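You operate a simulated robot arm through the tools that you are given. There is no shell and no other tool. Be economical: measure what you need, move in short steps, check, and stop when the job is done.

The job below is to be done with a simulated two-armed robot. You get a single attempt, and the scene is never put back.

## Task
Hold the parcel and pull its strap FIRM; shut the parts carton and turn it a quarter.
Fine: the parcel's window shows FIRM; both flaps down; the orange knob ends toward the fence.

The check looks at the end state, three seconds after you hand in, the way a careful person would. Anything else that was tipped, shoved, dropped, spilled or broken makes it a failure.

## Robot
Two 7-joint arms with two-finger parallel grippers on one trunk, on a base that drives. Base frame: it is fixed to the floor where the robot stands at the start and does not move with it; the origin is under the middle of the robot, x ahead of it, y to its left, z up. Lengths are in m, angles in rad, forces in N, time in s.
The left shoulder is at the start at [0.07, 0.163, 1.145], the right one opposite. With the tool pointing down near the work surface each hand reaches from about 0.38 to 0.88 m from the robot's upright axis, wherever it stands, measured 20 degrees to its own side. Places, roughly: plain flap [0.7, 1, 1]; dotted flap [0.5, 1, 1]; turntable [0.6, 1, 0.8]; one-dot latch [0.5, 0.4, 0.9]; two-dot latch [0.5, 0.1, 0.9]; sliding fence [0.5, 0.5, 0.8]. Payload 3.43 kg a hand.
Tool frame (each hand has its own): the origin (TCP) lies between the finger pads and is the grasp point; the fingertips stand 0.034 m ahead of it; z points along the fingers, y is the line along which they close. Largest opening 0.128 m; finger width 0.024, thickness 0.012; the body of the gripper, 0.048 by 0.13 m, starts 0.096 m behind the TCP.
Orientation is that of the tool frame in the base frame, as [roll, pitch, yaw] about the fixed x, y, z axes, in that order (R = Rz(yaw) Ry(pitch) Rx(roll)). With the fingers straight down and closing along the base's y, the tool's x points along the base's -x, its y along +y and its z along -z.

## Interface
- The arms move only by the tool servo_tool. It takes "left_plan", "right_plan" or both (then of equal length, played together; a hand with none holds still); each is a list of rows, each an object of numbers (a shift or turn left out is 0, a gripper value left out holds the last): "dx", "dy", "dz": the shift along the base's x, y, z in units of 400 mm (1.0 is 400 mm); "wx", "wy", "wz": the turn, a rotation vector about the base's x, y, z in units of 45 degrees (1.0 is 45 degrees); "hand": the gripper command, from -1 (fully open) to 1 (shut), values between in proportion. In form: [{"dx": .., "dy": .., "dz": .., "wx": .., "wy": .., "wz": .., "hand": ..}, ...]. A call has 1 to 12 rows; each row is the pose to reach, as a shift and turn from the pose commanded when the call began. A call with a number of a shift or a turn outside -1 to 1 is refused whole. A row lasts 0.2 s, in which the tool goes at most 0.05 m and 0.15 rad; a call with a longer step from one row to the next is refused whole, and so is a gripper value outside its range. A pose out of reach is approached as far as the arm can. The call stops where the force on the tool passes 40 N (or 10 N more than at its start, if that is more) or the arm is blocked; 0.2 s more then pass. The fingers move at their own pace (about 0.153 m/s each) and stop on an object; they squeeze with about 30 N. The grip force told is the motor's: it shows also when the fingers shut on nothing. Time passes only in rows, and 0.2 s behind the last, so rows that repeat a pose let the fingers close. The reply holds the time, the measured pose of the TCP, the force on the tool along the base axes, the opening and the grip force, in the units named above and with some noise.
- Cameras (640 x 400 px; columns grow to the right, rows downward): "scene" is now at [0.1219, 0.052, 1.3839]; the picture's right is [0.58, -0.81, 0.00], its down [-0.45, -0.32, -0.84] and it looks along [0.68, 0.49, -0.55] (base axes); focal length 214 px, centre (320, 200). "left" rides on the left gripper at [0.076, 0.011, -0.16] in its tool frame; the picture's right is [-0.15, 0.99, 0.00], its down [-0.88, -0.13, -0.46] and it looks along [-0.45, -0.07, 0.89] (tool axes); focal length 234 px, centre (320, 200). "right" rides on the right gripper at [0.076, -0.011, -0.16] in its tool frame; the picture's right is [0.15, 0.99, 0.00], its down [-0.88, 0.13, -0.46] and it looks along [-0.45, 0.07, 0.89] (tool axes); focal length 234 px, centre (320, 200). There is no depth. A picture from a camera that has moved, and an enlarged one, comes with that camera's place and axes in the base frame and with its lens. The place of the scene camera against the robot may be out by one fixed shift of up to 0.012 m in any direction.
- get_image(camera): a new picture of that camera. No time passes.
- lift_body(by): slides the trunk up (or, below 0, down) by that many m; the arms and the scene camera ride with it, the base frame stays. It gives what a move gives, with no picture.
- steer(legs): drives the robot by 1 to 6 legs, each [ahead, left, turn to the left] in m, m and rad, along the robot's own axes; the way and the turn of a leg run together, so that a leg with both is an arc; at most 1.5 m and 3.142 rad a leg. The arms and the cameras ride along, it lands a little off, and it stops where it bumps. It gives what a move gives.
- pan_tilt(pan, tilt): turns the head with the scene camera to pan (to the left, within 1.501 rad either way) and tilt (down, from -0.506 to 1.204), counted from straight ahead of the robot. It gives what a move gives.
- close_up(camera, box): a new picture of the part [left, top, right, bottom] of that camera's present view, enlarged. No time passes.
- sign_off(): hands the job in; it is judged then, once.

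Work in short steps. Places have to be worked out from the pictures, the camera data and where the tool is seen: move nearer, look again, correct. Check each grasp and each placing, and mend what went wrong. You have 120 turns and 92 pictures in all, those below and enlarged ones among them. Open the grippers and draw the arms clear of the work before you hand the job in, unless the task says otherwise; then end with one line.

The tools are called after "Call:" by a JSON object that holds its "op" and its "data". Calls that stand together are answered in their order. servo_tool: Moves the arms, as the interface text tells. Its arguments: {"type":"object","properties":{"left_plan":{"type":"array"},"right_plan":{"type":"array"}},"required":[]} The other tools are called the same way: lift_body (by) slides the trunk up or down; steer (legs) drives the base; pan_tilt (pan, tilt) turns the head that bears the scene camera; get_image (camera) takes a picture; close_up (camera, box) takes an enlarged picture of a part of a camera's view; sign_off () hands the job in.

At the start:

```text
time: 0.0
left_position: [0.3202, 0.4111, 1.3178]
left_tcp_rot: [3.141, -0.001, 3.142]
left_wrist_force: [-0.3, -0.4, -0.7]
left_gripper_width: 0.1281
left_grip_force: 0.1
right_position: [0.4355, 0.0691, 1.2371]
right_tcp_rot: [3.14, 0.0, -3.141]
right_wrist_force: [0.1, 0.2, -0.4]
right_gripper_width: 0.1282
right_grip_force: 0.1
trunk travel left (down, up): [-0.625, 0.315]
robot x, y, heading: [-0.0009, -0.0023, -0.002]
head pan, tilt: [0.621, 0.581]
```

scene: 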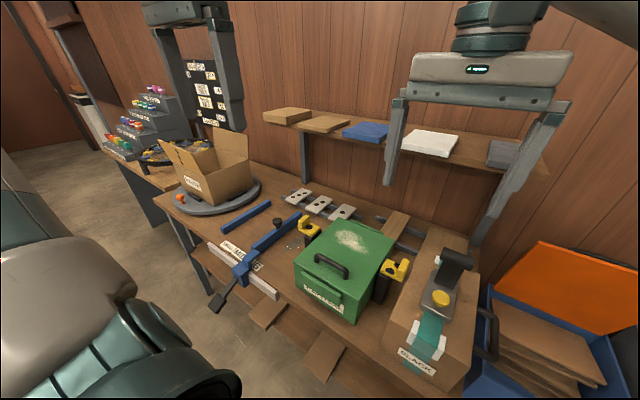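
right: 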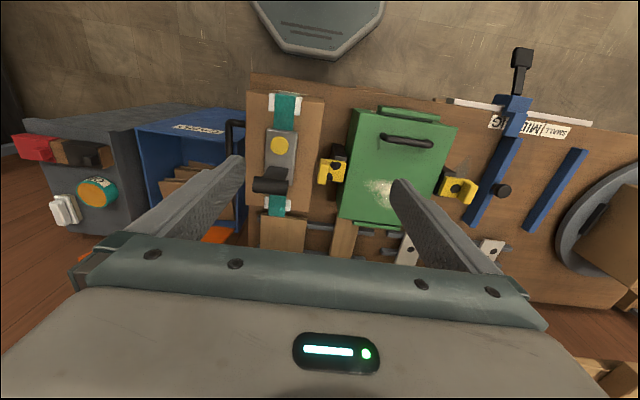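
left: 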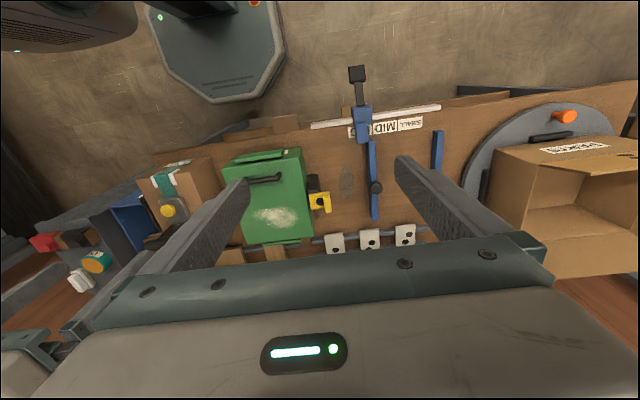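

The parcel (label SLACK) is on the right end of the bench, the carton sits on the turntable on the left. I take enlarged views of both.

Call:
{"op": "close_up", "data": {"camera": "scene", "box": [360, 220, 520, 400]}}

Call:
{"op": "close_up", "data": {"camera": "scene", "box": [100, 110, 300, 240]}}

Call:
{"op": "close_up", "data": {"camera": "right", "box": [220, 70, 380, 260]}}

```text
2.22 times, centred on (440, 310) of scene
camera zoom: at [0.1219, 0.052, 1.3839], right [0.58, -0.81, 0.0], down [-0.45, -0.32, -0.84], along [0.68, 0.49, -0.55], focal length 477 px, centre (53, -44)
```

zoom: 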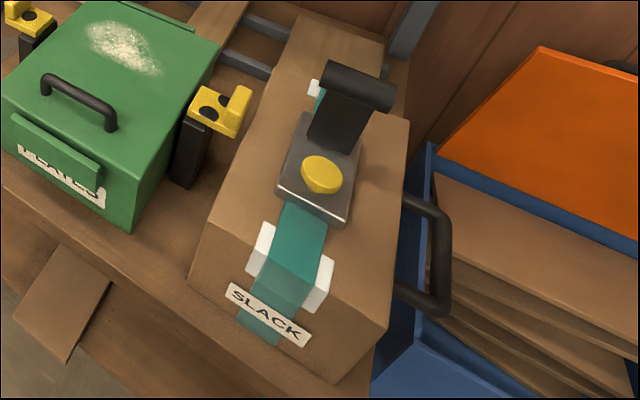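

```text
3.08 times, centred on (200, 175) of scene
camera zoom: at [0.1219, 0.052, 1.3839], right [0.58, -0.81, 0.0], down [-0.45, -0.32, -0.84], along [0.68, 0.49, -0.55], focal length 660 px, centre (689, 277)
```

zoom: 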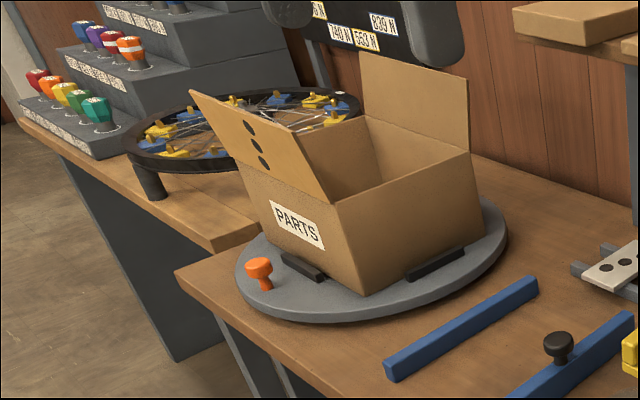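

```text
2.11 times, centred on (300, 165) of right
camera zoom: at [0.3588, 0.0588, 1.3974], right [-0.15, 0.99, 0.0], down [0.88, 0.13, 0.46], along [0.45, 0.07, -0.89], focal length 493 px, centre (362, 274)
```

zoom: 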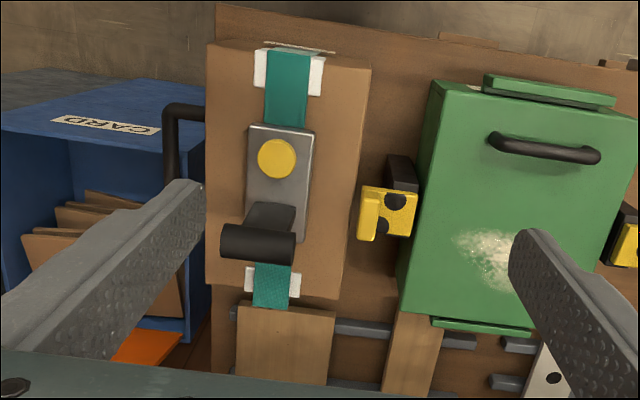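

Yellow button triangulates to about (0.474, 0.002, 0.97). I aim the head at the parcel for a better view of the strap mechanism.

Call:
{"op": "pan_tilt", "data": {"pan": -0.1, "tilt": 0.85}}

Call:
{"op": "get_image", "data": {"camera": "scene"}}

```text
time: 1.1
left_position: [0.3198, 0.4118, 1.3181]
left_tcp_rot: [3.141, 0.001, 3.141]
left_wrist_force: [0.4, 0.3, -1.0]
left_gripper_width: 0.1279
left_grip_force: 0.0
right_position: [0.4356, 0.0706, 1.2386]
right_tcp_rot: [3.141, 0.001, -3.142]
right_wrist_force: [0.8, 0.6, -0.8]
right_gripper_width: 0.1279
right_grip_force: 0.0
trunk travel left (down, up): [-0.625, 0.315]
robot x, y, heading: [-0.0044, 0.0015, 0.004]
head pan, tilt: [-0.099, 0.85]
```

```text
85 pictures are left
camera scene: at [0.1274, -0.0074, 1.3613], right [-0.1, -1.0, 0.0], down [-0.75, 0.07, -0.66], along [0.66, -0.07, -0.75], focal length 214 px, centre (320, 200)
```

scene: 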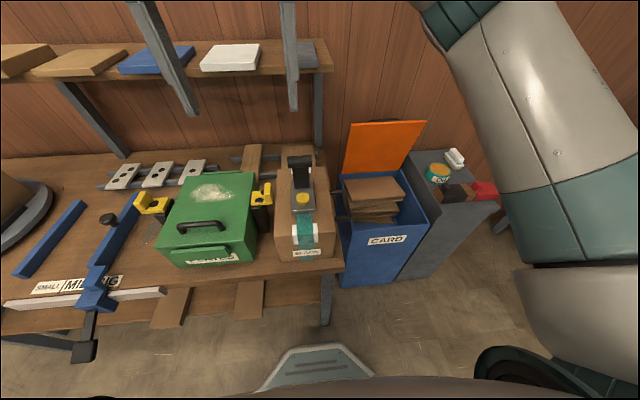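

Call:
{"op": "close_up", "data": {"camera": "scene", "box": [240, 140, 370, 270]}}

```text
3.08 times, centred on (305, 205) of scene
camera zoom: at [0.1274, -0.0074, 1.3613], right [-0.1, -1.0, 0.0], down [-0.75, 0.07, -0.66], along [0.66, -0.07, -0.75], focal length 660 px, centre (366, 185)
```

zoom: 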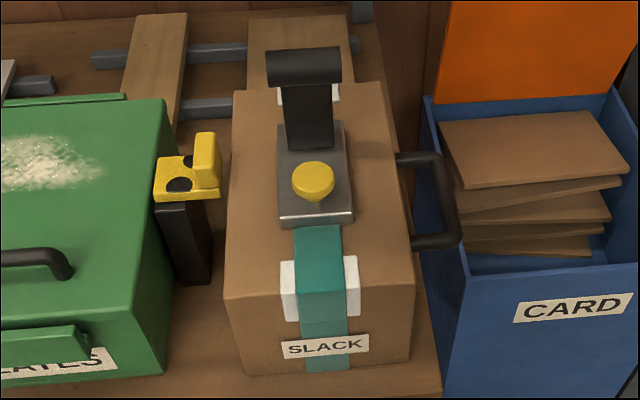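

The T-bar lever seems to stand upright at (0.52, 0.005, 1.05) over the buckle. I tilt the left hand to look at it from the side with its camera.

Call:
{"op": "servo_tool", "data": {"left_plan": [{"dx": 0.05, "wx": -0.17}, {"dx": 0.1, "wx": -0.34}, {"dx": 0.15, "wx": -0.51}, {"dx": 0.2, "wx": -0.68}, {"dx": 0.25, "wx": -0.85}, {"dx": 0.28, "dz": -0.08, "wx": -1.0}, {"dx": 0.28, "dz": -0.16, "wx": -1.0}]}}

Call:
{"op": "get_image", "data": {"camera": "left"}}

```text
time: 2.7
left_position: [0.4335, 0.4131, 1.2561]
left_tcp_rot: [-2.355, 0.001, -3.142]
left_wrist_force: [-0.5, -0.5, -0.7]
left_gripper_width: 0.1279
left_grip_force: 0.0
right_position: [0.4355, 0.0697, 1.2387]
right_tcp_rot: [3.141, 0.001, 3.141]
right_wrist_force: [0.7, 0.1, -0.3]
right_gripper_width: 0.1279
right_grip_force: 0.0
trunk travel left (down, up): [-0.625, 0.315]
robot x, y, heading: [0.0013, 0.0032, -0.001]
head pan, tilt: [-0.099, 0.85]
```

```text
83 pictures are left
camera left: at [0.3576, 0.5334, 1.3602], right [0.15, 0.7, -0.7], down [0.88, 0.23, 0.41], along [0.45, -0.68, -0.58], focal length 234 px, centre (320, 200)
```

left: 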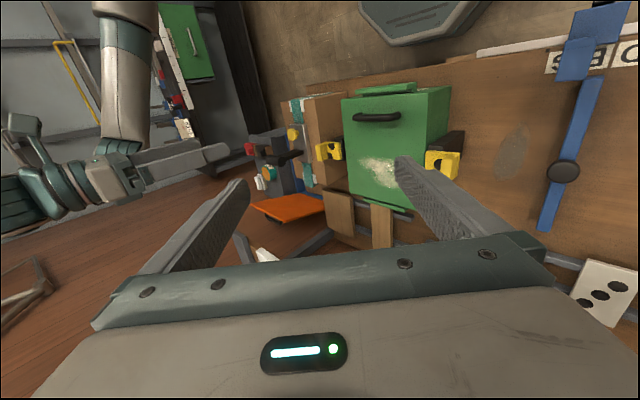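

Call:
{"op": "close_up", "data": {"camera": "left", "box": [240, 80, 360, 220]}}

```text
2.86 times, centred on (300, 150) of left
camera zoom: at [0.3576, 0.5334, 1.3602], right [0.15, 0.7, -0.7], down [0.88, 0.23, 0.41], along [0.45, -0.68, -0.58], focal length 669 px, centre (377, 343)
```

zoom: 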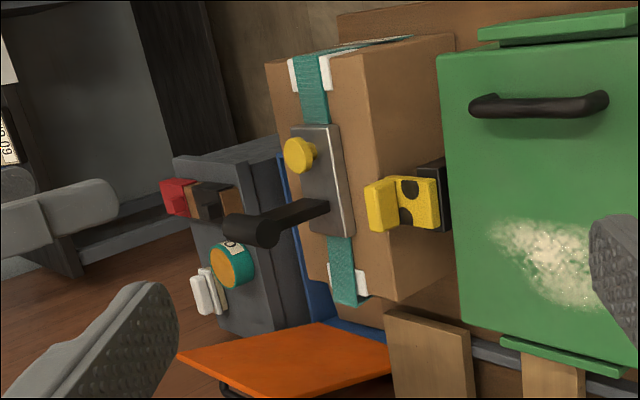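

The lever is upright (slightly leaning away) with the hinge on the buckle; the parcel's side handle bar is about x 0.46–0.56, y −0.12, z ≈0.89. I bring the right hand above the handle, partly closed, and look.

Call:
{"op": "servo_tool", "data": {"right_plan": [{"dx": 0.03, "dy": -0.08, "hand": 0.2}, {"dx": 0.06, "dy": -0.18}, {"dx": 0.1, "dy": -0.28}, {"dx": 0.14, "dy": -0.38, "dz": -0.05}, {"dx": 0.186, "dy": -0.47, "dz": -0.1}, {"dx": 0.186, "dy": -0.47, "dz": -0.2}]}}

Call:
{"op": "get_image", "data": {"camera": "right"}}

Call:
{"op": "get_image", "data": {"camera": "scene"}}

```text
time: 4.1
left_position: [0.434, 0.412, 1.2555]
left_tcp_rot: [-2.356, 0.0, 3.141]
left_wrist_force: [0.2, -0.2, 0.4]
left_gripper_width: 0.1279
left_grip_force: 0.0
right_position: [0.512, -0.1197, 1.1567]
right_tcp_rot: [3.141, -0.001, -3.141]
right_wrist_force: [1.3, 0.4, 0.3]
right_gripper_width: 0.0514
right_grip_force: 0.1
trunk travel left (down, up): [-0.625, 0.315]
robot x, y, heading: [-0.0024, -0.0034, -0.002]
head pan, tilt: [-0.099, 0.85]
```

```text
81 pictures are left
camera right: at [0.4354, -0.1302, 1.3164], right [-0.15, 0.99, 0.0], down [0.88, 0.13, 0.45], along [0.45, 0.07, -0.89], focal length 234 px, centre (320, 200)
```

right: 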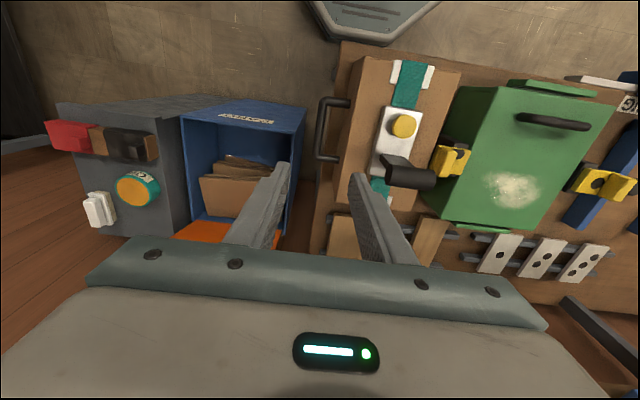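

```text
80 pictures are left
camera scene: at [0.1288, -0.007, 1.3611], right [-0.1, -1.0, 0.0], down [-0.75, 0.07, -0.66], along [0.66, -0.07, -0.75], focal length 214 px, centre (320, 200)
```

scene: 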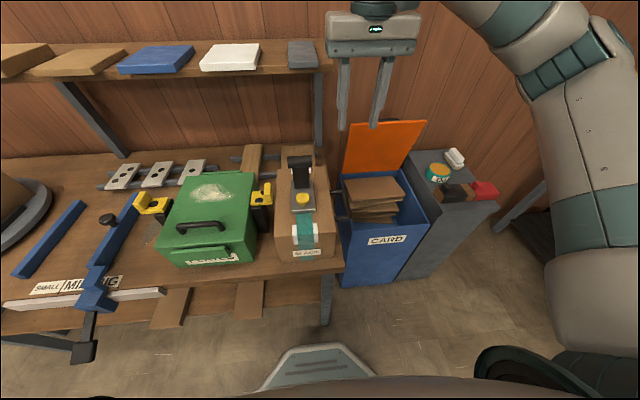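

The right hand is centred over the handle (bar ≈ x 0.513, y −0.118, z 0.889; bin rim only z 0.78). I descend until the tips are just above the bar and check.

Call:
{"op": "servo_tool", "data": {"right_plan": [{"dz": -0.12}, {"dz": -0.24}, {"dz": -0.36}, {"dz": -0.48, "dy": 0.004}]}}

Call:
{"op": "get_image", "data": {"camera": "right"}}

```text
time: 5.1
left_position: [0.4336, 0.4117, 1.256]
left_tcp_rot: [-2.356, -0.002, 3.14]
left_wrist_force: [-0.3, 0.3, 0.5]
left_gripper_width: 0.128
left_grip_force: 0.1
right_position: [0.5114, -0.1184, 0.9688]
right_tcp_rot: [3.14, 0.0, 3.139]
right_wrist_force: [-0.3, 0.2, 0.4]
right_gripper_width: 0.0511
right_grip_force: 0.1
trunk travel left (down, up): [-0.625, 0.315]
robot x, y, heading: [-0.0007, 0.0014, -0.004]
head pan, tilt: [-0.099, 0.85]
```

```text
79 pictures are left
camera right: at [0.4352, -0.1291, 1.127], right [-0.15, 0.99, 0.0], down [0.88, 0.13, 0.46], along [0.45, 0.07, -0.89], focal length 234 px, centre (320, 200)
```

right: 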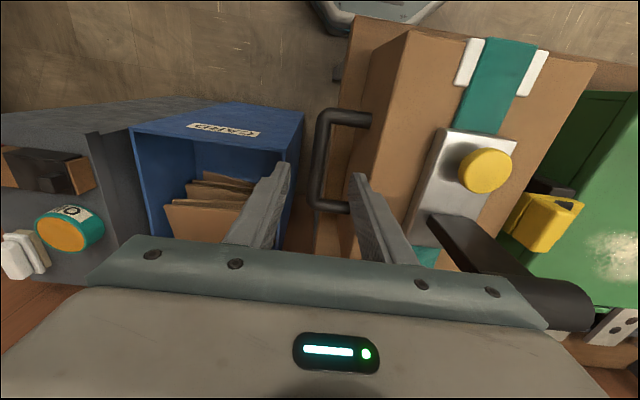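

The bar sits centred; parcel face is near y −0.08, so I narrow the opening to ~0.036, descend to z≈0.889 and close.

Call:
{"op": "servo_tool", "data": {"right_plan": [{"hand": 0.44}, {"hand": 0.44}, {"dz": -0.1}, {"dz": -0.2}, {"dz": -0.2, "hand": 1}, {"dz": -0.2, "hand": 1}]}}

Call:
{"op": "get_image", "data": {"camera": "right"}}

```text
time: 6.5
left_position: [0.4331, 0.4109, 1.255]
left_tcp_rot: [-2.354, 0.0, 3.141]
left_wrist_force: [-0.4, -0.1, 0.2]
left_gripper_width: 0.1281
left_grip_force: 0.1
right_position: [0.5116, -0.1175, 0.8863]
right_tcp_rot: [-3.141, -0.001, -3.141]
right_wrist_force: [-0.8, -0.3, 0.6]
right_gripper_width: 0.0155
right_grip_force: 30.3
trunk travel left (down, up): [-0.625, 0.315]
robot x, y, heading: [-0.0007, -0.0022, 0.002]
head pan, tilt: [-0.099, 0.85]
```

```text
78 pictures are left
camera right: at [0.4345, -0.1291, 1.046], right [-0.15, 0.99, 0.0], down [0.88, 0.13, 0.46], along [0.45, 0.07, -0.89], focal length 234 px, centre (320, 200)
```

right: 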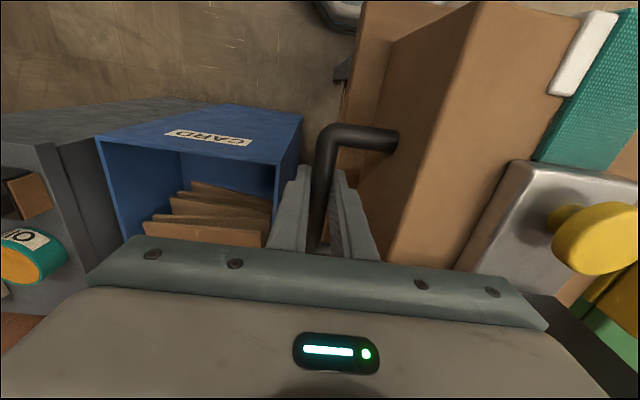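

Right hand holds the handle (15.5 mm, 30 N). Now I turn the left hand upright and then by −90° yaw so it closes along x around the lever bar.

Call:
{"op": "servo_tool", "data": {"left_plan": [{"wx": 0.18, "dx": 0.05, "dz": 0.02}, {"wx": 0.36, "dx": 0.1, "dz": 0.04}, {"wx": 0.54, "dx": 0.15, "dz": 0.06}, {"wx": 0.72, "dx": 0.2, "dz": 0.08}, {"wx": 0.9, "dx": 0.22, "dz": 0.1}, {"wx": 1.0, "dx": 0.22, "dz": 0.1}]}}

Call:
{"op": "servo_tool", "data": {"left_plan": [{"wz": -0.18}, {"wz": -0.36}, {"wz": -0.54, "dy": -0.1}, {"wz": -0.72, "dy": -0.2}, {"wz": -0.9, "dy": -0.3}, {"wz": -1.0, "dy": -0.4}]}}

Call:
{"op": "servo_tool", "data": {"left_plan": [{"wz": -0.18, "hand": 0.1}, {"wz": -0.36}, {"wz": -0.54}, {"wz": -0.72}, {"wz": -0.9}, {"wz": -1.0, "dy": -0.05}]}}

Call:
{"op": "servo_tool", "data": {"left_plan": [{"wx": -0.18}, {"wx": -0.36}, {"wx": -0.5, "dy": -0.1}, {"wx": -0.5, "dy": -0.2}]}}

Call:
{"op": "get_image", "data": {"camera": "left"}}

Call:
{"op": "get_image", "data": {"camera": "scene"}}

```text
time: 7.9
left_position: [0.5199, 0.4118, 1.294]
left_tcp_rot: [3.139, -0.001, -3.141]
left_wrist_force: [0.2, 0.3, -0.8]
left_gripper_width: 0.1281
left_grip_force: 0.1
right_position: [0.5125, -0.1183, 0.8872]
right_tcp_rot: [-3.141, 0.0, -3.141]
right_wrist_force: [-0.6, -0.6, -0.5]
right_gripper_width: 0.0156
right_grip_force: 30.3
trunk travel left (down, up): [-0.625, 0.315]
robot x, y, heading: [-0.0017, 0.0, -0.004]
head pan, tilt: [-0.099, 0.85]
```

```text
time: 9.3
left_position: [0.5207, 0.2501, 1.2956]
left_tcp_rot: [3.141, 0.0, 2.353]
left_wrist_force: [-0.3, 0.2, -0.4]
left_gripper_width: 0.1281
left_grip_force: 0.0
right_position: [0.5123, -0.1182, 0.8867]
right_tcp_rot: [3.138, 0.001, 3.142]
right_wrist_force: [1.1, -1.2, 0.4]
right_gripper_width: 0.0155
right_grip_force: 29.9
trunk travel left (down, up): [-0.625, 0.315]
robot x, y, heading: [0.0016, -0.0008, -0.004]
head pan, tilt: [-0.099, 0.85]
```

```text
time: 10.7
left_position: [0.3963, 0.1536, 1.2351]
left_tcp_rot: [3.138, 0.002, 1.587]
left_wrist_force: [0.2, -0.1, -0.3]
left_gripper_width: 0.0576
left_grip_force: 0.0
left hand out of reach, approached as far as the arm can: row 1, 2, 3, 4, 5, 6
right_position: [0.5108, -0.1198, 0.8872]
right_tcp_rot: [3.14, 0.0, -3.141]
right_wrist_force: [0.9, -3.0, -0.7]
right_gripper_width: 0.0151
right_grip_force: 29.9
trunk travel left (down, up): [-0.625, 0.315]
robot x, y, heading: [-0.001, 0.0027, 0.001]
head pan, tilt: [-0.099, 0.85]
```

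```text
time: 11.7
left_position: [0.3836, 0.0681, 1.2367]
left_tcp_rot: [-3.142, 0.391, 1.576]
left_wrist_force: [-0.7, 0.0, -0.2]
left_gripper_width: 0.0577
left_grip_force: 0.1
left hand out of reach, approached as far as the arm can: row 1, 2, 3, 4
right_position: [0.5119, -0.1182, 0.8863]
right_tcp_rot: [3.14, -0.002, -3.141]
right_wrist_force: [0.7, -0.6, -0.7]
right_gripper_width: 0.0155
right_grip_force: 30.1
trunk travel left (down, up): [-0.625, 0.315]
robot x, y, heading: [0.0038, -0.0004, 0.001]
head pan, tilt: [-0.099, 0.85]
```

```text
77 pictures are left
camera left: at [0.3957, 0.2008, 1.355], right [0.99, -0.13, 0.06], down [-0.13, -0.64, 0.76], along [-0.06, -0.76, -0.65], focal length 234 px, centre (320, 200)
```

left: 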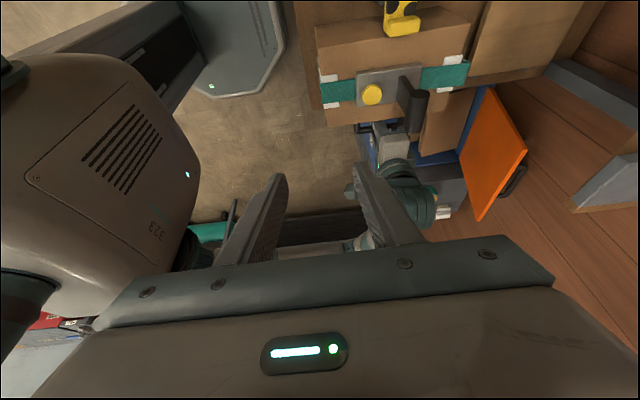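

```text
76 pictures are left
camera scene: at [0.1281, -0.009, 1.3612], right [-0.1, -1.0, 0.0], down [-0.75, 0.08, -0.66], along [0.66, -0.06, -0.75], focal length 214 px, centre (320, 200)
```

scene: 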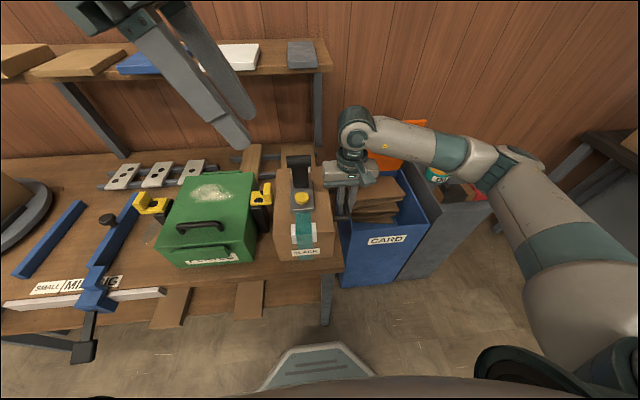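

Left hand was out of reach at that height with this yaw. I lower it to see whether the commanded pose becomes reachable.

Call:
{"op": "servo_tool", "data": {"left_plan": [{"dz": -0.1}, {"dz": -0.2}, {"dz": -0.3}, {"dz": -0.4}]}}

```text
time: 12.7
left_position: [0.3769, 0.0687, 1.0755]
left_tcp_rot: [3.14, 0.391, 1.576]
left_wrist_force: [-0.1, 0.3, 0.5]
left_gripper_width: 0.0577
left_grip_force: 0.1
left hand out of reach, approached as far as the arm can: row 1, 2, 3, 4
right_position: [0.5114, -0.1177, 0.8869]
right_tcp_rot: [-3.141, 0.001, 3.141]
right_wrist_force: [-0.6, -0.7, 0.2]
right_gripper_width: 0.0155
right_grip_force: 30.5
trunk travel left (down, up): [-0.625, 0.315]
robot x, y, heading: [0.0008, -0.0019, 0.002]
head pan, tilt: [-0.099, 0.85]
```

It follows from the actual pose. I try moving forward in x here.

Call:
{"op": "servo_tool", "data": {"left_plan": [{"dx": 0.1}, {"dx": 0.2}]}}

```text
time: 13.3
left_position: [0.3969, 0.042, 1.0689]
left_tcp_rot: [3.136, 0.39, 1.581]
left_wrist_force: [-0.4, 0.3, -0.7]
left_gripper_width: 0.0574
left_grip_force: 0.0
left hand out of reach, approached as far as the arm can: row 1, 2
right_position: [0.5113, -0.1176, 0.8873]
right_tcp_rot: [-3.14, 0.0, 3.141]
right_wrist_force: [0.4, -1.2, -0.6]
right_gripper_width: 0.0154
right_grip_force: 30.0
trunk travel left (down, up): [-0.625, 0.315]
robot x, y, heading: [0.0039, 0.0011, -0.006]
head pan, tilt: [-0.099, 0.85]
```

Yaw −90° hits a joint limit there. I raise, unwind back to the neutral yaw, and will push the bar with closed fingers instead.

Call:
{"op": "servo_tool", "data": {"left_plan": [{"dz": 0.1, "dy": 0.05, "wx": 0.17}, {"dz": 0.2, "dy": 0.1, "wx": 0.34}, {"dz": 0.3, "dy": 0.2, "wx": 0.5}, {"dz": 0.35, "dy": 0.3, "wx": 0.5}]}}

Call:
{"op": "servo_tool", "data": {"left_plan": [{"wz": 0.18, "hand": 1}, {"wz": 0.36}, {"wz": 0.54}, {"wz": 0.72}, {"wz": 0.9}, {"wz": 1.0}]}}

Call:
{"op": "servo_tool", "data": {"left_plan": [{"wz": 0.18}, {"wz": 0.36}, {"wz": 0.54}, {"wz": 0.72}, {"wz": 0.9}, {"wz": 1.0}]}}

```text
refused: row 3 steps farther than a row can; nothing moved
```

```text
time: 14.7
left_position: [0.4032, 0.0507, 1.0728]
left_tcp_rot: [-3.141, 0.39, 2.319]
left_wrist_force: [0.0, -0.1, 0.9]
left_gripper_width: 0.0
left_grip_force: 30.3
left hand out of reach, approached as far as the arm can: row 5, 6
right_position: [0.5125, -0.1185, 0.8863]
right_tcp_rot: [-3.142, 0.0, 3.141]
right_wrist_force: [-1.4, -1.4, 0.0]
right_gripper_width: 0.0156
right_grip_force: 30.1
trunk travel left (down, up): [-0.625, 0.315]
robot x, y, heading: [0.0007, -0.0023, -0.001]
head pan, tilt: [-0.099, 0.85]
```

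```text
time: 16.1
left_position: [0.4206, 0.1172, 1.1101]
left_tcp_rot: [-3.141, 0.391, 3.123]
left_wrist_force: [0.3, 0.0, -0.4]
left_gripper_width: 0.0
left_grip_force: 30.0
left hand out of reach, approached as far as the arm can: row 1, 2, 3, 4, 5, 6
right_position: [0.5132, -0.1186, 0.8869]
right_tcp_rot: [3.141, -0.001, -3.142]
right_wrist_force: [-3.3, -1.1, 1.9]
right_gripper_width: 0.0158
right_grip_force: 30.4
trunk travel left (down, up): [-0.625, 0.315]
robot x, y, heading: [0.0004, 0.0001, 0.002]
head pan, tilt: [-0.099, 0.85]
```

Hand is back to neutral yaw with a 22° forward lean. I remove the lean, rise a little and look.

Call:
{"op": "servo_tool", "data": {"left_plan": [{"wy": 0.17, "dz": 0.05}, {"wy": 0.34, "dz": 0.12}, {"wy": 0.5, "dz": 0.2}]}}

Call:
{"op": "get_image", "data": {"camera": "left"}}

Call:
{"op": "get_image", "data": {"camera": "scene"}}

```text
time: 16.9
left_position: [0.4227, 0.1176, 1.1913]
left_tcp_rot: [-3.138, -0.005, -3.138]
left_wrist_force: [0.8, 0.3, -0.3]
left_gripper_width: 0.0
left_grip_force: 30.0
right_position: [0.5115, -0.1172, 0.886]
right_tcp_rot: [-3.14, -0.001, 3.141]
right_wrist_force: [2.2, -1.5, -0.2]
right_gripper_width: 0.0157
right_grip_force: 30.5
trunk travel left (down, up): [-0.625, 0.315]
robot x, y, heading: [0.0005, -0.0, -0.001]
head pan, tilt: [-0.099, 0.85]
```

```text
75 pictures are left
camera left: at [0.3475, 0.129, 1.3516], right [0.14, 0.99, 0.0], down [0.88, -0.13, 0.45], along [0.45, -0.07, -0.89], focal length 234 px, centre (320, 200)
```

left: 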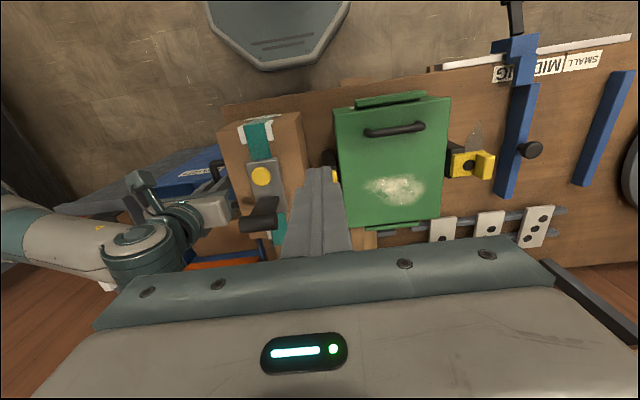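

```text
74 pictures are left
camera scene: at [0.1297, -0.0072, 1.3611], right [-0.1, -1.0, 0.0], down [-0.75, 0.07, -0.66], along [0.66, -0.07, -0.75], focal length 214 px, centre (320, 200)
```

scene: 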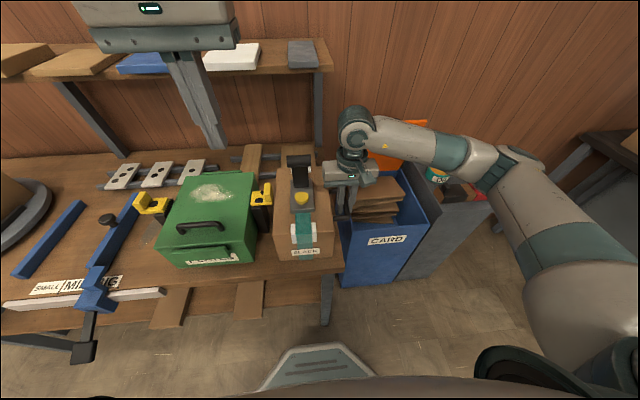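

The area over the parcel is clear. I move the closed left fingers to the far (+x) side of the lever bar, staying above it, and look before lowering.

Call:
{"op": "servo_tool", "data": {"left_plan": [{"dx": 0.085, "dy": -0.06}, {"dx": 0.17, "dy": -0.12}, {"dx": 0.25, "dy": -0.18}, {"dx": 0.335, "dy": -0.24}, {"dx": 0.335, "dy": -0.24, "dz": -0.08}]}}

Call:
{"op": "get_image", "data": {"camera": "left"}}

Call:
{"op": "get_image", "data": {"camera": "scene"}}

```text
time: 18.1
left_position: [0.4978, 0.1356, 1.1553]
left_tcp_rot: [-3.141, -0.002, -3.141]
left_wrist_force: [0.6, 0.4, 0.5]
left_gripper_width: 0.0
left_grip_force: 29.9
left hand out of reach, approached as far as the arm can: row 1, 2, 3, 4, 5
right_position: [0.5128, -0.1177, 0.8877]
right_tcp_rot: [3.142, -0.002, 3.141]
right_wrist_force: [1.3, 0.0, 0.0]
right_gripper_width: 0.0154
right_grip_force: 29.5
trunk travel left (down, up): [-0.625, 0.315]
robot x, y, heading: [-0.0001, -0.0036, -0.007]
head pan, tilt: [-0.099, 0.85]
```

```text
73 pictures are left
camera left: at [0.4228, 0.1475, 1.3147], right [0.15, 0.99, 0.0], down [0.88, -0.13, 0.45], along [0.45, -0.07, -0.89], focal length 234 px, centre (320, 200)
```

left: 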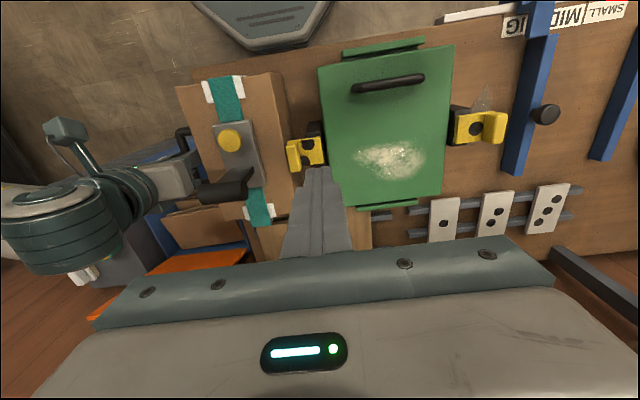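

```text
72 pictures are left
camera scene: at [0.1294, -0.0068, 1.3611], right [-0.1, -1.0, 0.0], down [-0.75, 0.07, -0.66], along [0.66, -0.07, -0.75], focal length 214 px, centre (320, 200)
```

scene: 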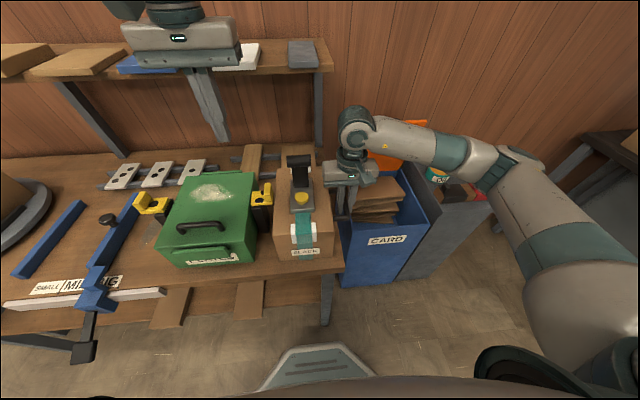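

The left arm stalled short (possibly an awkward configuration). I retry a small sideways move at this x to see how far across it can go.

Call:
{"op": "servo_tool", "data": {"left_plan": [{"dy": -0.08}, {"dy": -0.16}, {"dy": -0.24}]}}

```text
time: 18.9
left_position: [0.494, 0.1287, 1.1501]
left_tcp_rot: [-3.141, -0.001, -3.141]
left_wrist_force: [0.6, 0.1, 0.2]
left_gripper_width: 0.0001
left_grip_force: 30.1
left hand out of reach, approached as far as the arm can: row 1, 2, 3
right_position: [0.5115, -0.119, 0.8875]
right_tcp_rot: [-3.141, 0.0, -3.141]
right_wrist_force: [0.6, -1.0, 0.1]
right_gripper_width: 0.0154
right_grip_force: 30.1
trunk travel left (down, up): [-0.625, 0.315]
robot x, y, heading: [0.0025, 0.0028, -0.0]
head pan, tilt: [-0.099, 0.85]
```

I tilt the left tool 45° (wrist out to the left, fingers pointing right-down), which should extend cross reach, then move in.

Call:
{"op": "servo_tool", "data": {"left_plan": [{"wx": -0.18, "dz": 0.04}, {"wx": -0.36, "dz": 0.08}, {"wx": -0.54, "dz": 0.1}, {"wx": -0.72, "dz": 0.1}, {"wx": -0.9, "dz": 0.1}, {"wx": -1.0, "dz": 0.1}, {"wx": -1.0, "dz": 0.1, "dy": -0.1}, {"wx": -1.0, "dz": 0.1, "dy": -0.2}]}}

```text
time: 20.7
left_position: [0.4946, 0.0505, 1.1886]
left_tcp_rot: [-2.356, 0.001, -3.14]
left_wrist_force: [0.2, -0.5, 0.1]
left_gripper_width: 0.0001
left_grip_force: 30.0
right_position: [0.512, -0.1185, 0.8867]
right_tcp_rot: [3.141, 0.0, -3.141]
right_wrist_force: [0.8, -2.5, 0.2]
right_gripper_width: 0.0154
right_grip_force: 30.5
trunk travel left (down, up): [-0.625, 0.315]
robot x, y, heading: [-0.0008, 0.0017, -0.002]
head pan, tilt: [-0.099, 0.85]
```

It reaches now. I go over to x≈0.565 past the bar, then down to z≈1.056.

Call:
{"op": "servo_tool", "data": {"left_plan": [{"dx": 0.09}, {"dx": 0.176}, {"dx": 0.176, "dy": -0.05, "dz": -0.08}, {"dx": 0.176, "dy": -0.075, "dz": -0.16}]}}

Call:
{"op": "get_image", "data": {"camera": "left"}}

Call:
{"op": "close_up", "data": {"camera": "scene", "box": [220, 60, 380, 270]}}

```text
time: 21.7
left_position: [0.566, 0.0226, 1.1229]
left_tcp_rot: [-2.357, 0.001, -3.141]
left_wrist_force: [0.6, 0.0, -1.4]
left_gripper_width: 0.0
left_grip_force: 30.2
right_position: [0.5108, -0.1189, 0.8865]
right_tcp_rot: [3.14, 0.001, -3.141]
right_wrist_force: [1.1, -1.0, 0.0]
right_gripper_width: 0.0154
right_grip_force: 30.1
trunk travel left (down, up): [-0.625, 0.315]
robot x, y, heading: [0.0003, 0.0008, 0.004]
head pan, tilt: [-0.099, 0.85]
```

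```text
71 pictures are left
camera left: at [0.491, 0.1436, 1.2287], right [0.15, 0.7, -0.7], down [0.88, 0.23, 0.41], along [0.45, -0.68, -0.58], focal length 234 px, centre (320, 200)
```

left: 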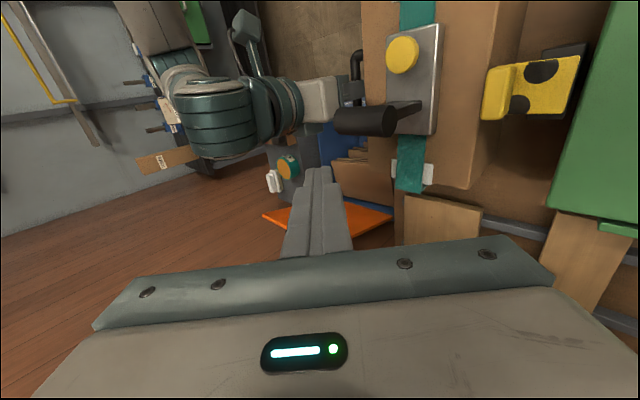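

```text
1.90 times, centred on (300, 165) of scene
camera zoom: at [0.1279, -0.0078, 1.3612], right [-0.1, -1.0, 0.0], down [-0.75, 0.07, -0.66], along [0.66, -0.07, -0.75], focal length 408 px, centre (358, 267)
```

zoom: 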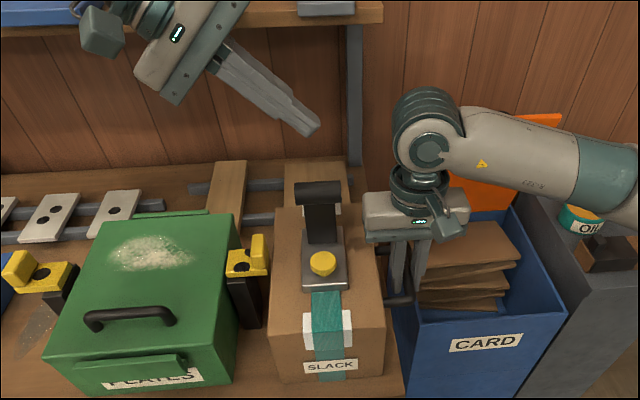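

Bar is at about (0.528, 0.01, 1.05), hinge below at x≈0.53; lever upright. I lower beside it and then draw toward the robot.

Call:
{"op": "servo_tool", "data": {"left_plan": [{"dz": -0.09}, {"dz": -0.17}, {"dz": -0.17, "dx": -0.04}, {"dz": -0.17, "dx": -0.08}, {"dz": -0.17, "dx": -0.11}]}}

Call:
{"op": "close_up", "data": {"camera": "scene", "box": [220, 60, 380, 270]}}

```text
time: 22.9
left_position: [0.524, 0.0252, 1.0606]
left_tcp_rot: [-2.35, 0.008, -3.135]
left_wrist_force: [29.2, 3.6, 21.5]
left_gripper_width: 0.0
left_grip_force: 30.0
right_position: [0.509, -0.1155, 0.8888]
right_tcp_rot: [3.141, -0.001, -3.139]
right_wrist_force: [-23.5, 10.6, 13.7]
right_gripper_width: 0.0208
right_grip_force: 30.0
trunk travel left (down, up): [-0.625, 0.315]
robot x, y, heading: [0.0, 0.0037, 0.0]
head pan, tilt: [-0.099, 0.85]
```

```text
1.90 times, centred on (300, 165) of scene
camera zoom: at [0.1255, -0.0049, 1.362], right [-0.1, -1.0, 0.0], down [-0.75, 0.07, -0.66], along [0.66, -0.07, -0.75], focal length 408 px, centre (358, 267)
```

zoom: 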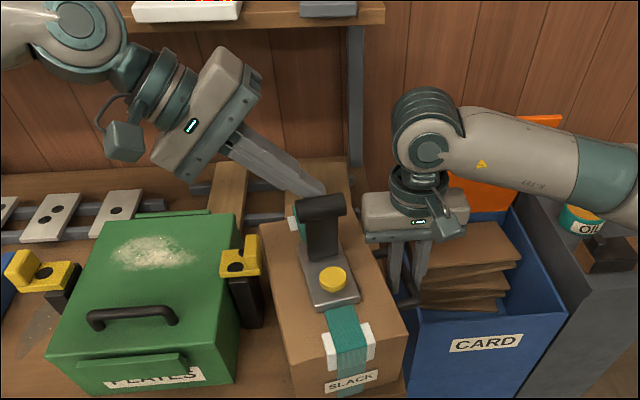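

The lever did not swing that way; the parcel twisted slightly about the held handle. I back off and look closely at the lever state.

Call:
{"op": "servo_tool", "data": {"left_plan": [{"dx": 0.08}, {"dx": 0.08, "dz": 0.1}, {"dx": 0.08, "dz": 0.2}]}}

Call:
{"op": "get_image", "data": {"camera": "left"}}

Call:
{"op": "close_up", "data": {"camera": "scene", "box": [260, 140, 350, 270]}}

```text
time: 23.7
left_position: [0.5521, 0.0217, 1.137]
left_tcp_rot: [-2.357, 0.0, 3.139]
left_wrist_force: [-0.6, -0.2, -0.7]
left_gripper_width: 0.0001
left_grip_force: 30.4
right_position: [0.5116, -0.1193, 0.8865]
right_tcp_rot: [-3.14, 0.001, -3.14]
right_wrist_force: [-2.7, -1.0, -0.2]
right_gripper_width: 0.0158
right_grip_force: 29.6
trunk travel left (down, up): [-0.625, 0.315]
robot x, y, heading: [-0.0007, 0.0021, -0.003]
head pan, tilt: [-0.099, 0.85]
```

```text
68 pictures are left
camera left: at [0.4779, 0.1433, 1.2426], right [0.15, 0.7, -0.7], down [0.88, 0.23, 0.41], along [0.45, -0.68, -0.58], focal length 234 px, centre (320, 200)
```

left: 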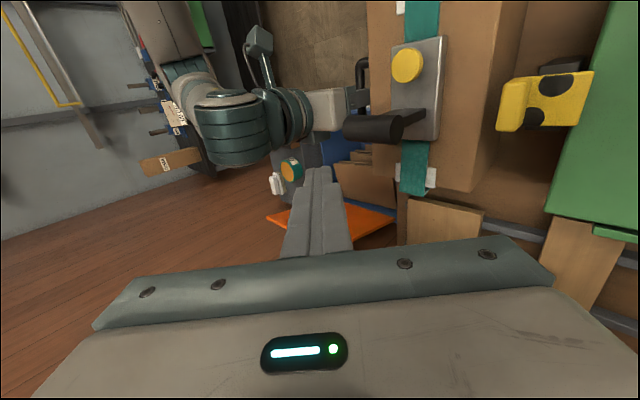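

```text
3.08 times, centred on (305, 205) of scene
camera zoom: at [0.1274, -0.0086, 1.361], right [-0.1, -0.99, 0.0], down [-0.75, 0.08, -0.66], along [0.66, -0.07, -0.75], focal length 660 px, centre (366, 185)
```

zoom: 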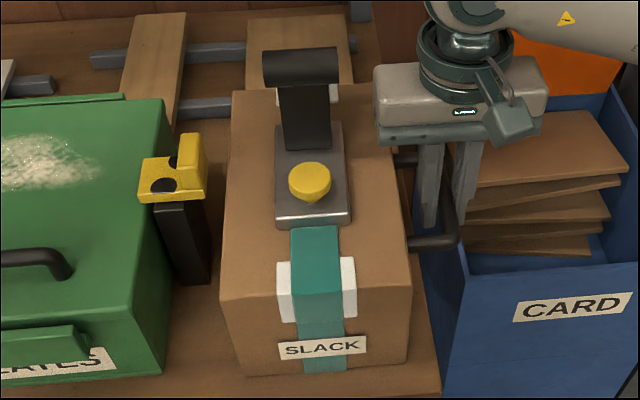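

The parcel sprang back, lever still upright, so that direction is blocked. The two-dot latch head looks marginally different; I look at it closely.

Call:
{"op": "close_up", "data": {"camera": "scene", "box": [130, 160, 290, 260]}}

Call:
{"op": "close_up", "data": {"camera": "left", "box": [320, 20, 620, 200]}}

```text
4.00 times, centred on (210, 210) of scene
camera zoom: at [0.1274, -0.0086, 1.361], right [-0.1, -0.99, 0.0], down [-0.75, 0.08, -0.66], along [0.66, -0.07, -0.75], focal length 858 px, centre (760, 160)
```

zoom: 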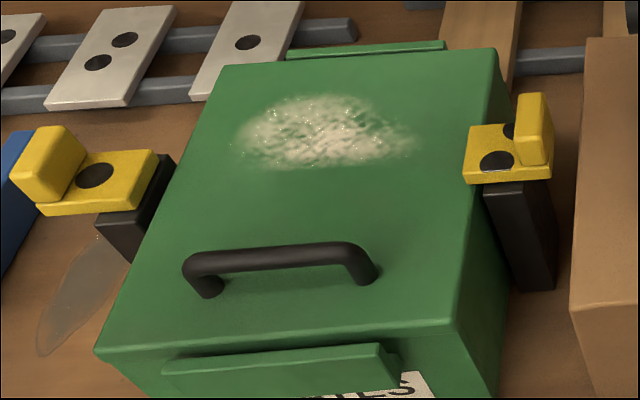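

```text
2.13 times, centred on (470, 110) of left
camera zoom: at [0.4779, 0.1433, 1.2426], right [0.15, 0.7, -0.7], down [0.88, 0.23, 0.41], along [0.45, -0.68, -0.58], focal length 500 px, centre (0, 392)
```

zoom: 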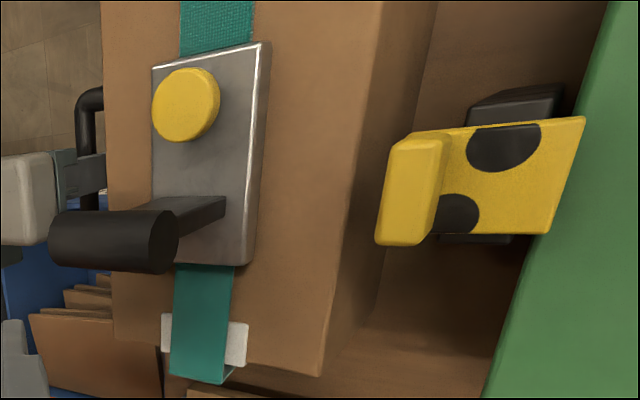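

The sliding latch was nudged ~1 cm toward the green box by the parcel's twist; I'll restore it later. Now I test the other direction: fingers to the near side of the bar, pushing away gently.

Call:
{"op": "servo_tool", "data": {"left_plan": [{"dx": -0.08}, {"dx": -0.165}, {"dx": -0.165, "dz": -0.1}, {"dx": -0.165, "dz": -0.2}, {"dx": -0.14, "dz": -0.2}, {"dx": -0.12, "dz": -0.2}]}}

Call:
{"op": "close_up", "data": {"camera": "scene", "box": [220, 100, 380, 270]}}

```text
time: 25.1
left_position: [0.5053, 0.0239, 1.0555]
left_tcp_rot: [-2.356, -0.001, -3.14]
left_wrist_force: [-1.8, 0.0, 0.2]
left_gripper_width: 0.0002
left_grip_force: 30.0
right_position: [0.512, -0.1185, 0.8868]
right_tcp_rot: [3.141, 0.0, -3.14]
right_wrist_force: [1.7, -0.3, -2.8]
right_gripper_width: 0.0153
right_grip_force: 29.9
trunk travel left (down, up): [-0.625, 0.315]
robot x, y, heading: [0.0015, -0.0004, 0.001]
head pan, tilt: [-0.099, 0.85]
```

```text
2.35 times, centred on (300, 185) of scene
camera zoom: at [0.1276, -0.0077, 1.3612], right [-0.1, -1.0, 0.0], down [-0.75, 0.07, -0.66], along [0.66, -0.07, -0.75], focal length 505 px, centre (367, 235)
```

zoom: 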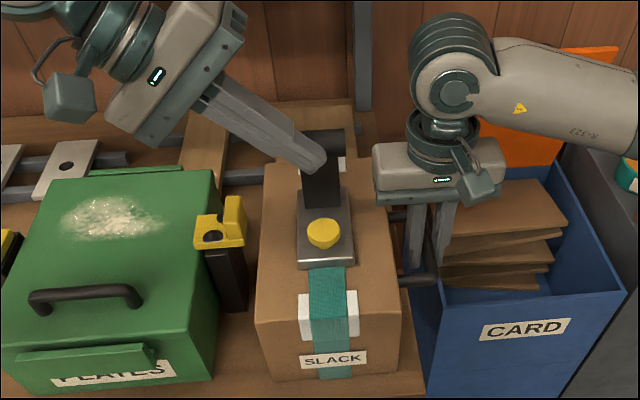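

Contact is just made near the bar. I push away in small steps.

Call:
{"op": "servo_tool", "data": {"left_plan": [{"dx": 0.015}, {"dx": 0.03}, {"dx": 0.045}]}}

Call:
{"op": "close_up", "data": {"camera": "scene", "box": [220, 100, 380, 270]}}

```text
time: 25.9
left_position: [0.5247, 0.0235, 1.0555]
left_tcp_rot: [-2.356, -0.001, 3.141]
left_wrist_force: [-2.9, 1.6, -0.4]
left_gripper_width: 0.0001
left_grip_force: 30.1
right_position: [0.5121, -0.1171, 0.8869]
right_tcp_rot: [3.141, 0.0, -3.141]
right_wrist_force: [2.4, -2.0, -4.1]
right_gripper_width: 0.0156
right_grip_force: 30.4
trunk travel left (down, up): [-0.625, 0.315]
robot x, y, heading: [0.0031, -0.0003, -0.002]
head pan, tilt: [-0.099, 0.85]
```

```text
2.35 times, centred on (300, 185) of scene
camera zoom: at [0.1277, -0.0077, 1.3612], right [-0.1, -1.0, 0.0], down [-0.75, 0.07, -0.66], along [0.66, -0.07, -0.75], focal length 505 px, centre (367, 235)
```

zoom: 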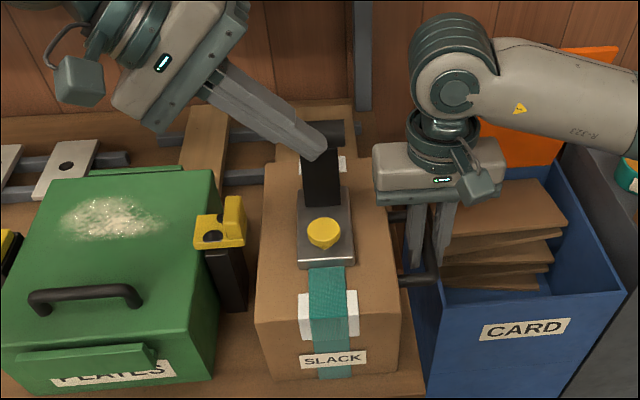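

Only ~3 N: the lever swings away freely. I keep pushing along its arc.

Call:
{"op": "servo_tool", "data": {"left_plan": [{"dx": 0.025, "dz": -0.01}, {"dx": 0.05, "dz": -0.025}, {"dx": 0.075, "dz": -0.045}, {"dx": 0.1, "dz": -0.065}]}}

Call:
{"op": "close_up", "data": {"camera": "scene", "box": [220, 100, 380, 270]}}

Call:
{"op": "get_image", "data": {"camera": "left"}}

```text
time: 26.9
left_position: [0.5606, 0.0206, 1.0383]
left_tcp_rot: [-2.346, 0.007, 3.139]
left_wrist_force: [-8.7, 4.2, 9.9]
left_gripper_width: 0.0
left_grip_force: 29.7
right_position: [0.5124, -0.1177, 0.8879]
right_tcp_rot: [-3.142, 0.006, 3.136]
right_wrist_force: [0.1, -0.9, 5.6]
right_gripper_width: 0.0156
right_grip_force: 30.2
trunk travel left (down, up): [-0.625, 0.315]
robot x, y, heading: [0.0002, 0.0014, -0.002]
head pan, tilt: [-0.099, 0.85]
stopped in row 4 (left hand): the force on the tool passed its limit (the readings are from after the stop); the commanded pose is now the measured one
```

```text
2.35 times, centred on (300, 185) of scene
camera zoom: at [0.1247, -0.0072, 1.3618], right [-0.1, -1.0, 0.0], down [-0.75, 0.07, -0.66], along [0.66, -0.07, -0.75], focal length 505 px, centre (367, 235)
```

zoom: 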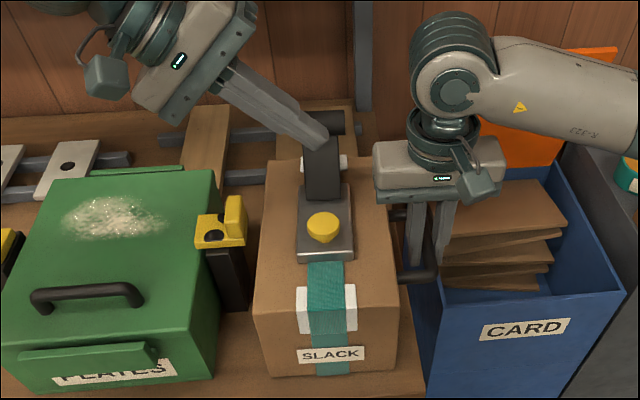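

```text
61 pictures are left
camera left: at [0.484, 0.1427, 1.1422], right [0.15, 0.69, -0.7], down [0.88, 0.23, 0.42], along [0.45, -0.68, -0.57], focal length 234 px, centre (320, 200)
```

left: 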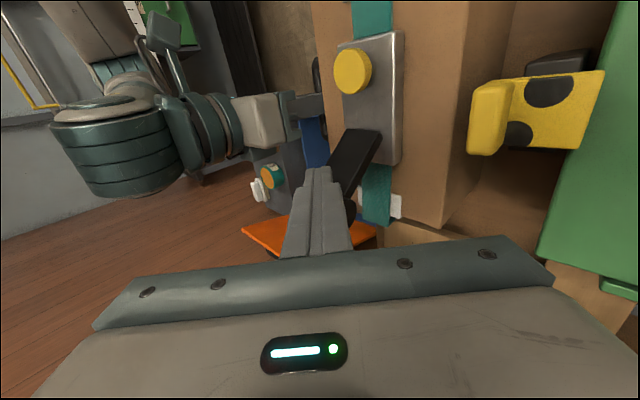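

The lever swung freely to about 60–65°, so the working stroke is the pull back toward me (it had started at its end). I lift out and go round to the far side, with the fingers leaned so the tip can hook under the bar.

Call:
{"op": "servo_tool", "data": {"left_plan": [{"dx": -0.05, "dz": 0.05}, {"dx": -0.05, "dz": 0.16}, {"dx": 0.06, "dz": 0.2, "wy": 0.17}, {"dx": 0.17, "dz": 0.2, "wy": 0.34}, {"dx": 0.28, "dz": 0.2, "wy": 0.5}, {"dx": 0.29, "dz": 0.12, "wy": 0.6}]}}

Call:
{"op": "get_image", "data": {"camera": "left"}}

Call:
{"op": "close_up", "data": {"camera": "scene", "box": [220, 80, 380, 270]}}

```text
time: 28.3
left_position: [0.6111, 0.0775, 1.0967]
left_tcp_rot: [-2.347, -0.466, 3.14]
left_wrist_force: [-0.1, 0.9, -0.2]
left_gripper_width: 0.0
left_grip_force: 30.5
left hand out of reach, approached as far as the arm can: row 4, 5, 6
right_position: [0.5146, -0.1176, 0.8859]
right_tcp_rot: [3.141, 0.0, 3.137]
right_wrist_force: [-0.2, -0.9, -2.5]
right_gripper_width: 0.0156
right_grip_force: 30.0
trunk travel left (down, up): [-0.625, 0.315]
robot x, y, heading: [-0.0005, -0.0012, -0.002]
head pan, tilt: [-0.099, 0.85]
```

```text
60 pictures are left
camera left: at [0.5911, 0.1991, 1.2223], right [-0.19, 0.69, -0.7], down [0.97, 0.23, -0.03], along [0.14, -0.68, -0.72], focal length 234 px, centre (320, 200)
```

left: 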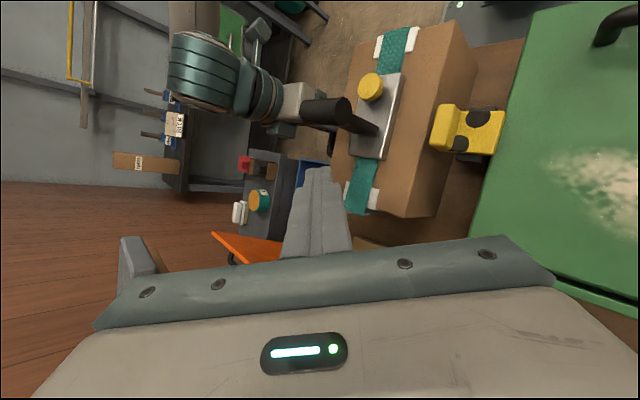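

```text
2.11 times, centred on (300, 175) of scene
camera zoom: at [0.128, -0.0075, 1.3612], right [-0.1, -1.0, 0.0], down [-0.75, 0.07, -0.66], along [0.66, -0.07, -0.75], focal length 452 px, centre (362, 253)
```

zoom: 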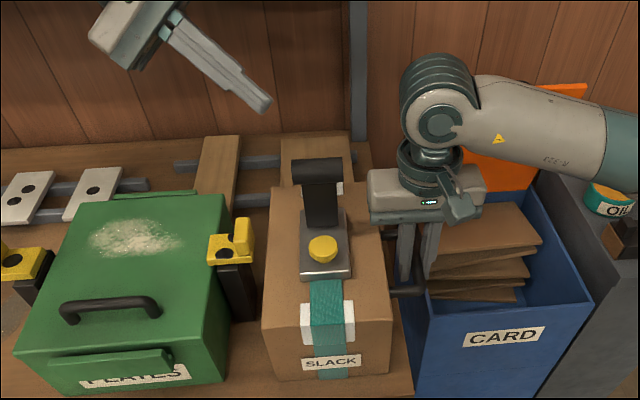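

The lever has sprung back upright: the stroke is the push away with a spring return. I return to the near side with no lean and will make a full stroke following its arc.

Call:
{"op": "servo_tool", "data": {"left_plan": [{"dz": 0.08, "wy": -0.17}, {"dx": -0.1, "dz": 0.1, "wy": -0.34}, {"dx": -0.2, "dz": 0.1, "wy": -0.51, "dy": -0.05}, {"dx": -0.28, "dz": 0.1, "wy": -0.6, "dy": -0.13}, {"dx": -0.32, "dz": 0.0, "wy": -0.6, "dy": -0.14}]}}

```text
time: 29.5
left_position: [0.4858, 0.0188, 1.0949]
left_tcp_rot: [-2.347, 0.005, 3.14]
left_wrist_force: [0.7, 0.6, -0.6]
left_gripper_width: 0.0
left_grip_force: 29.8
right_position: [0.5143, -0.1172, 0.8867]
right_tcp_rot: [-3.142, 0.004, 3.136]
right_wrist_force: [1.1, -1.1, -1.7]
right_gripper_width: 0.0156
right_grip_force: 29.9
trunk travel left (down, up): [-0.625, 0.315]
robot x, y, heading: [-0.0016, 0.0047, -0.001]
head pan, tilt: [-0.099, 0.85]
```

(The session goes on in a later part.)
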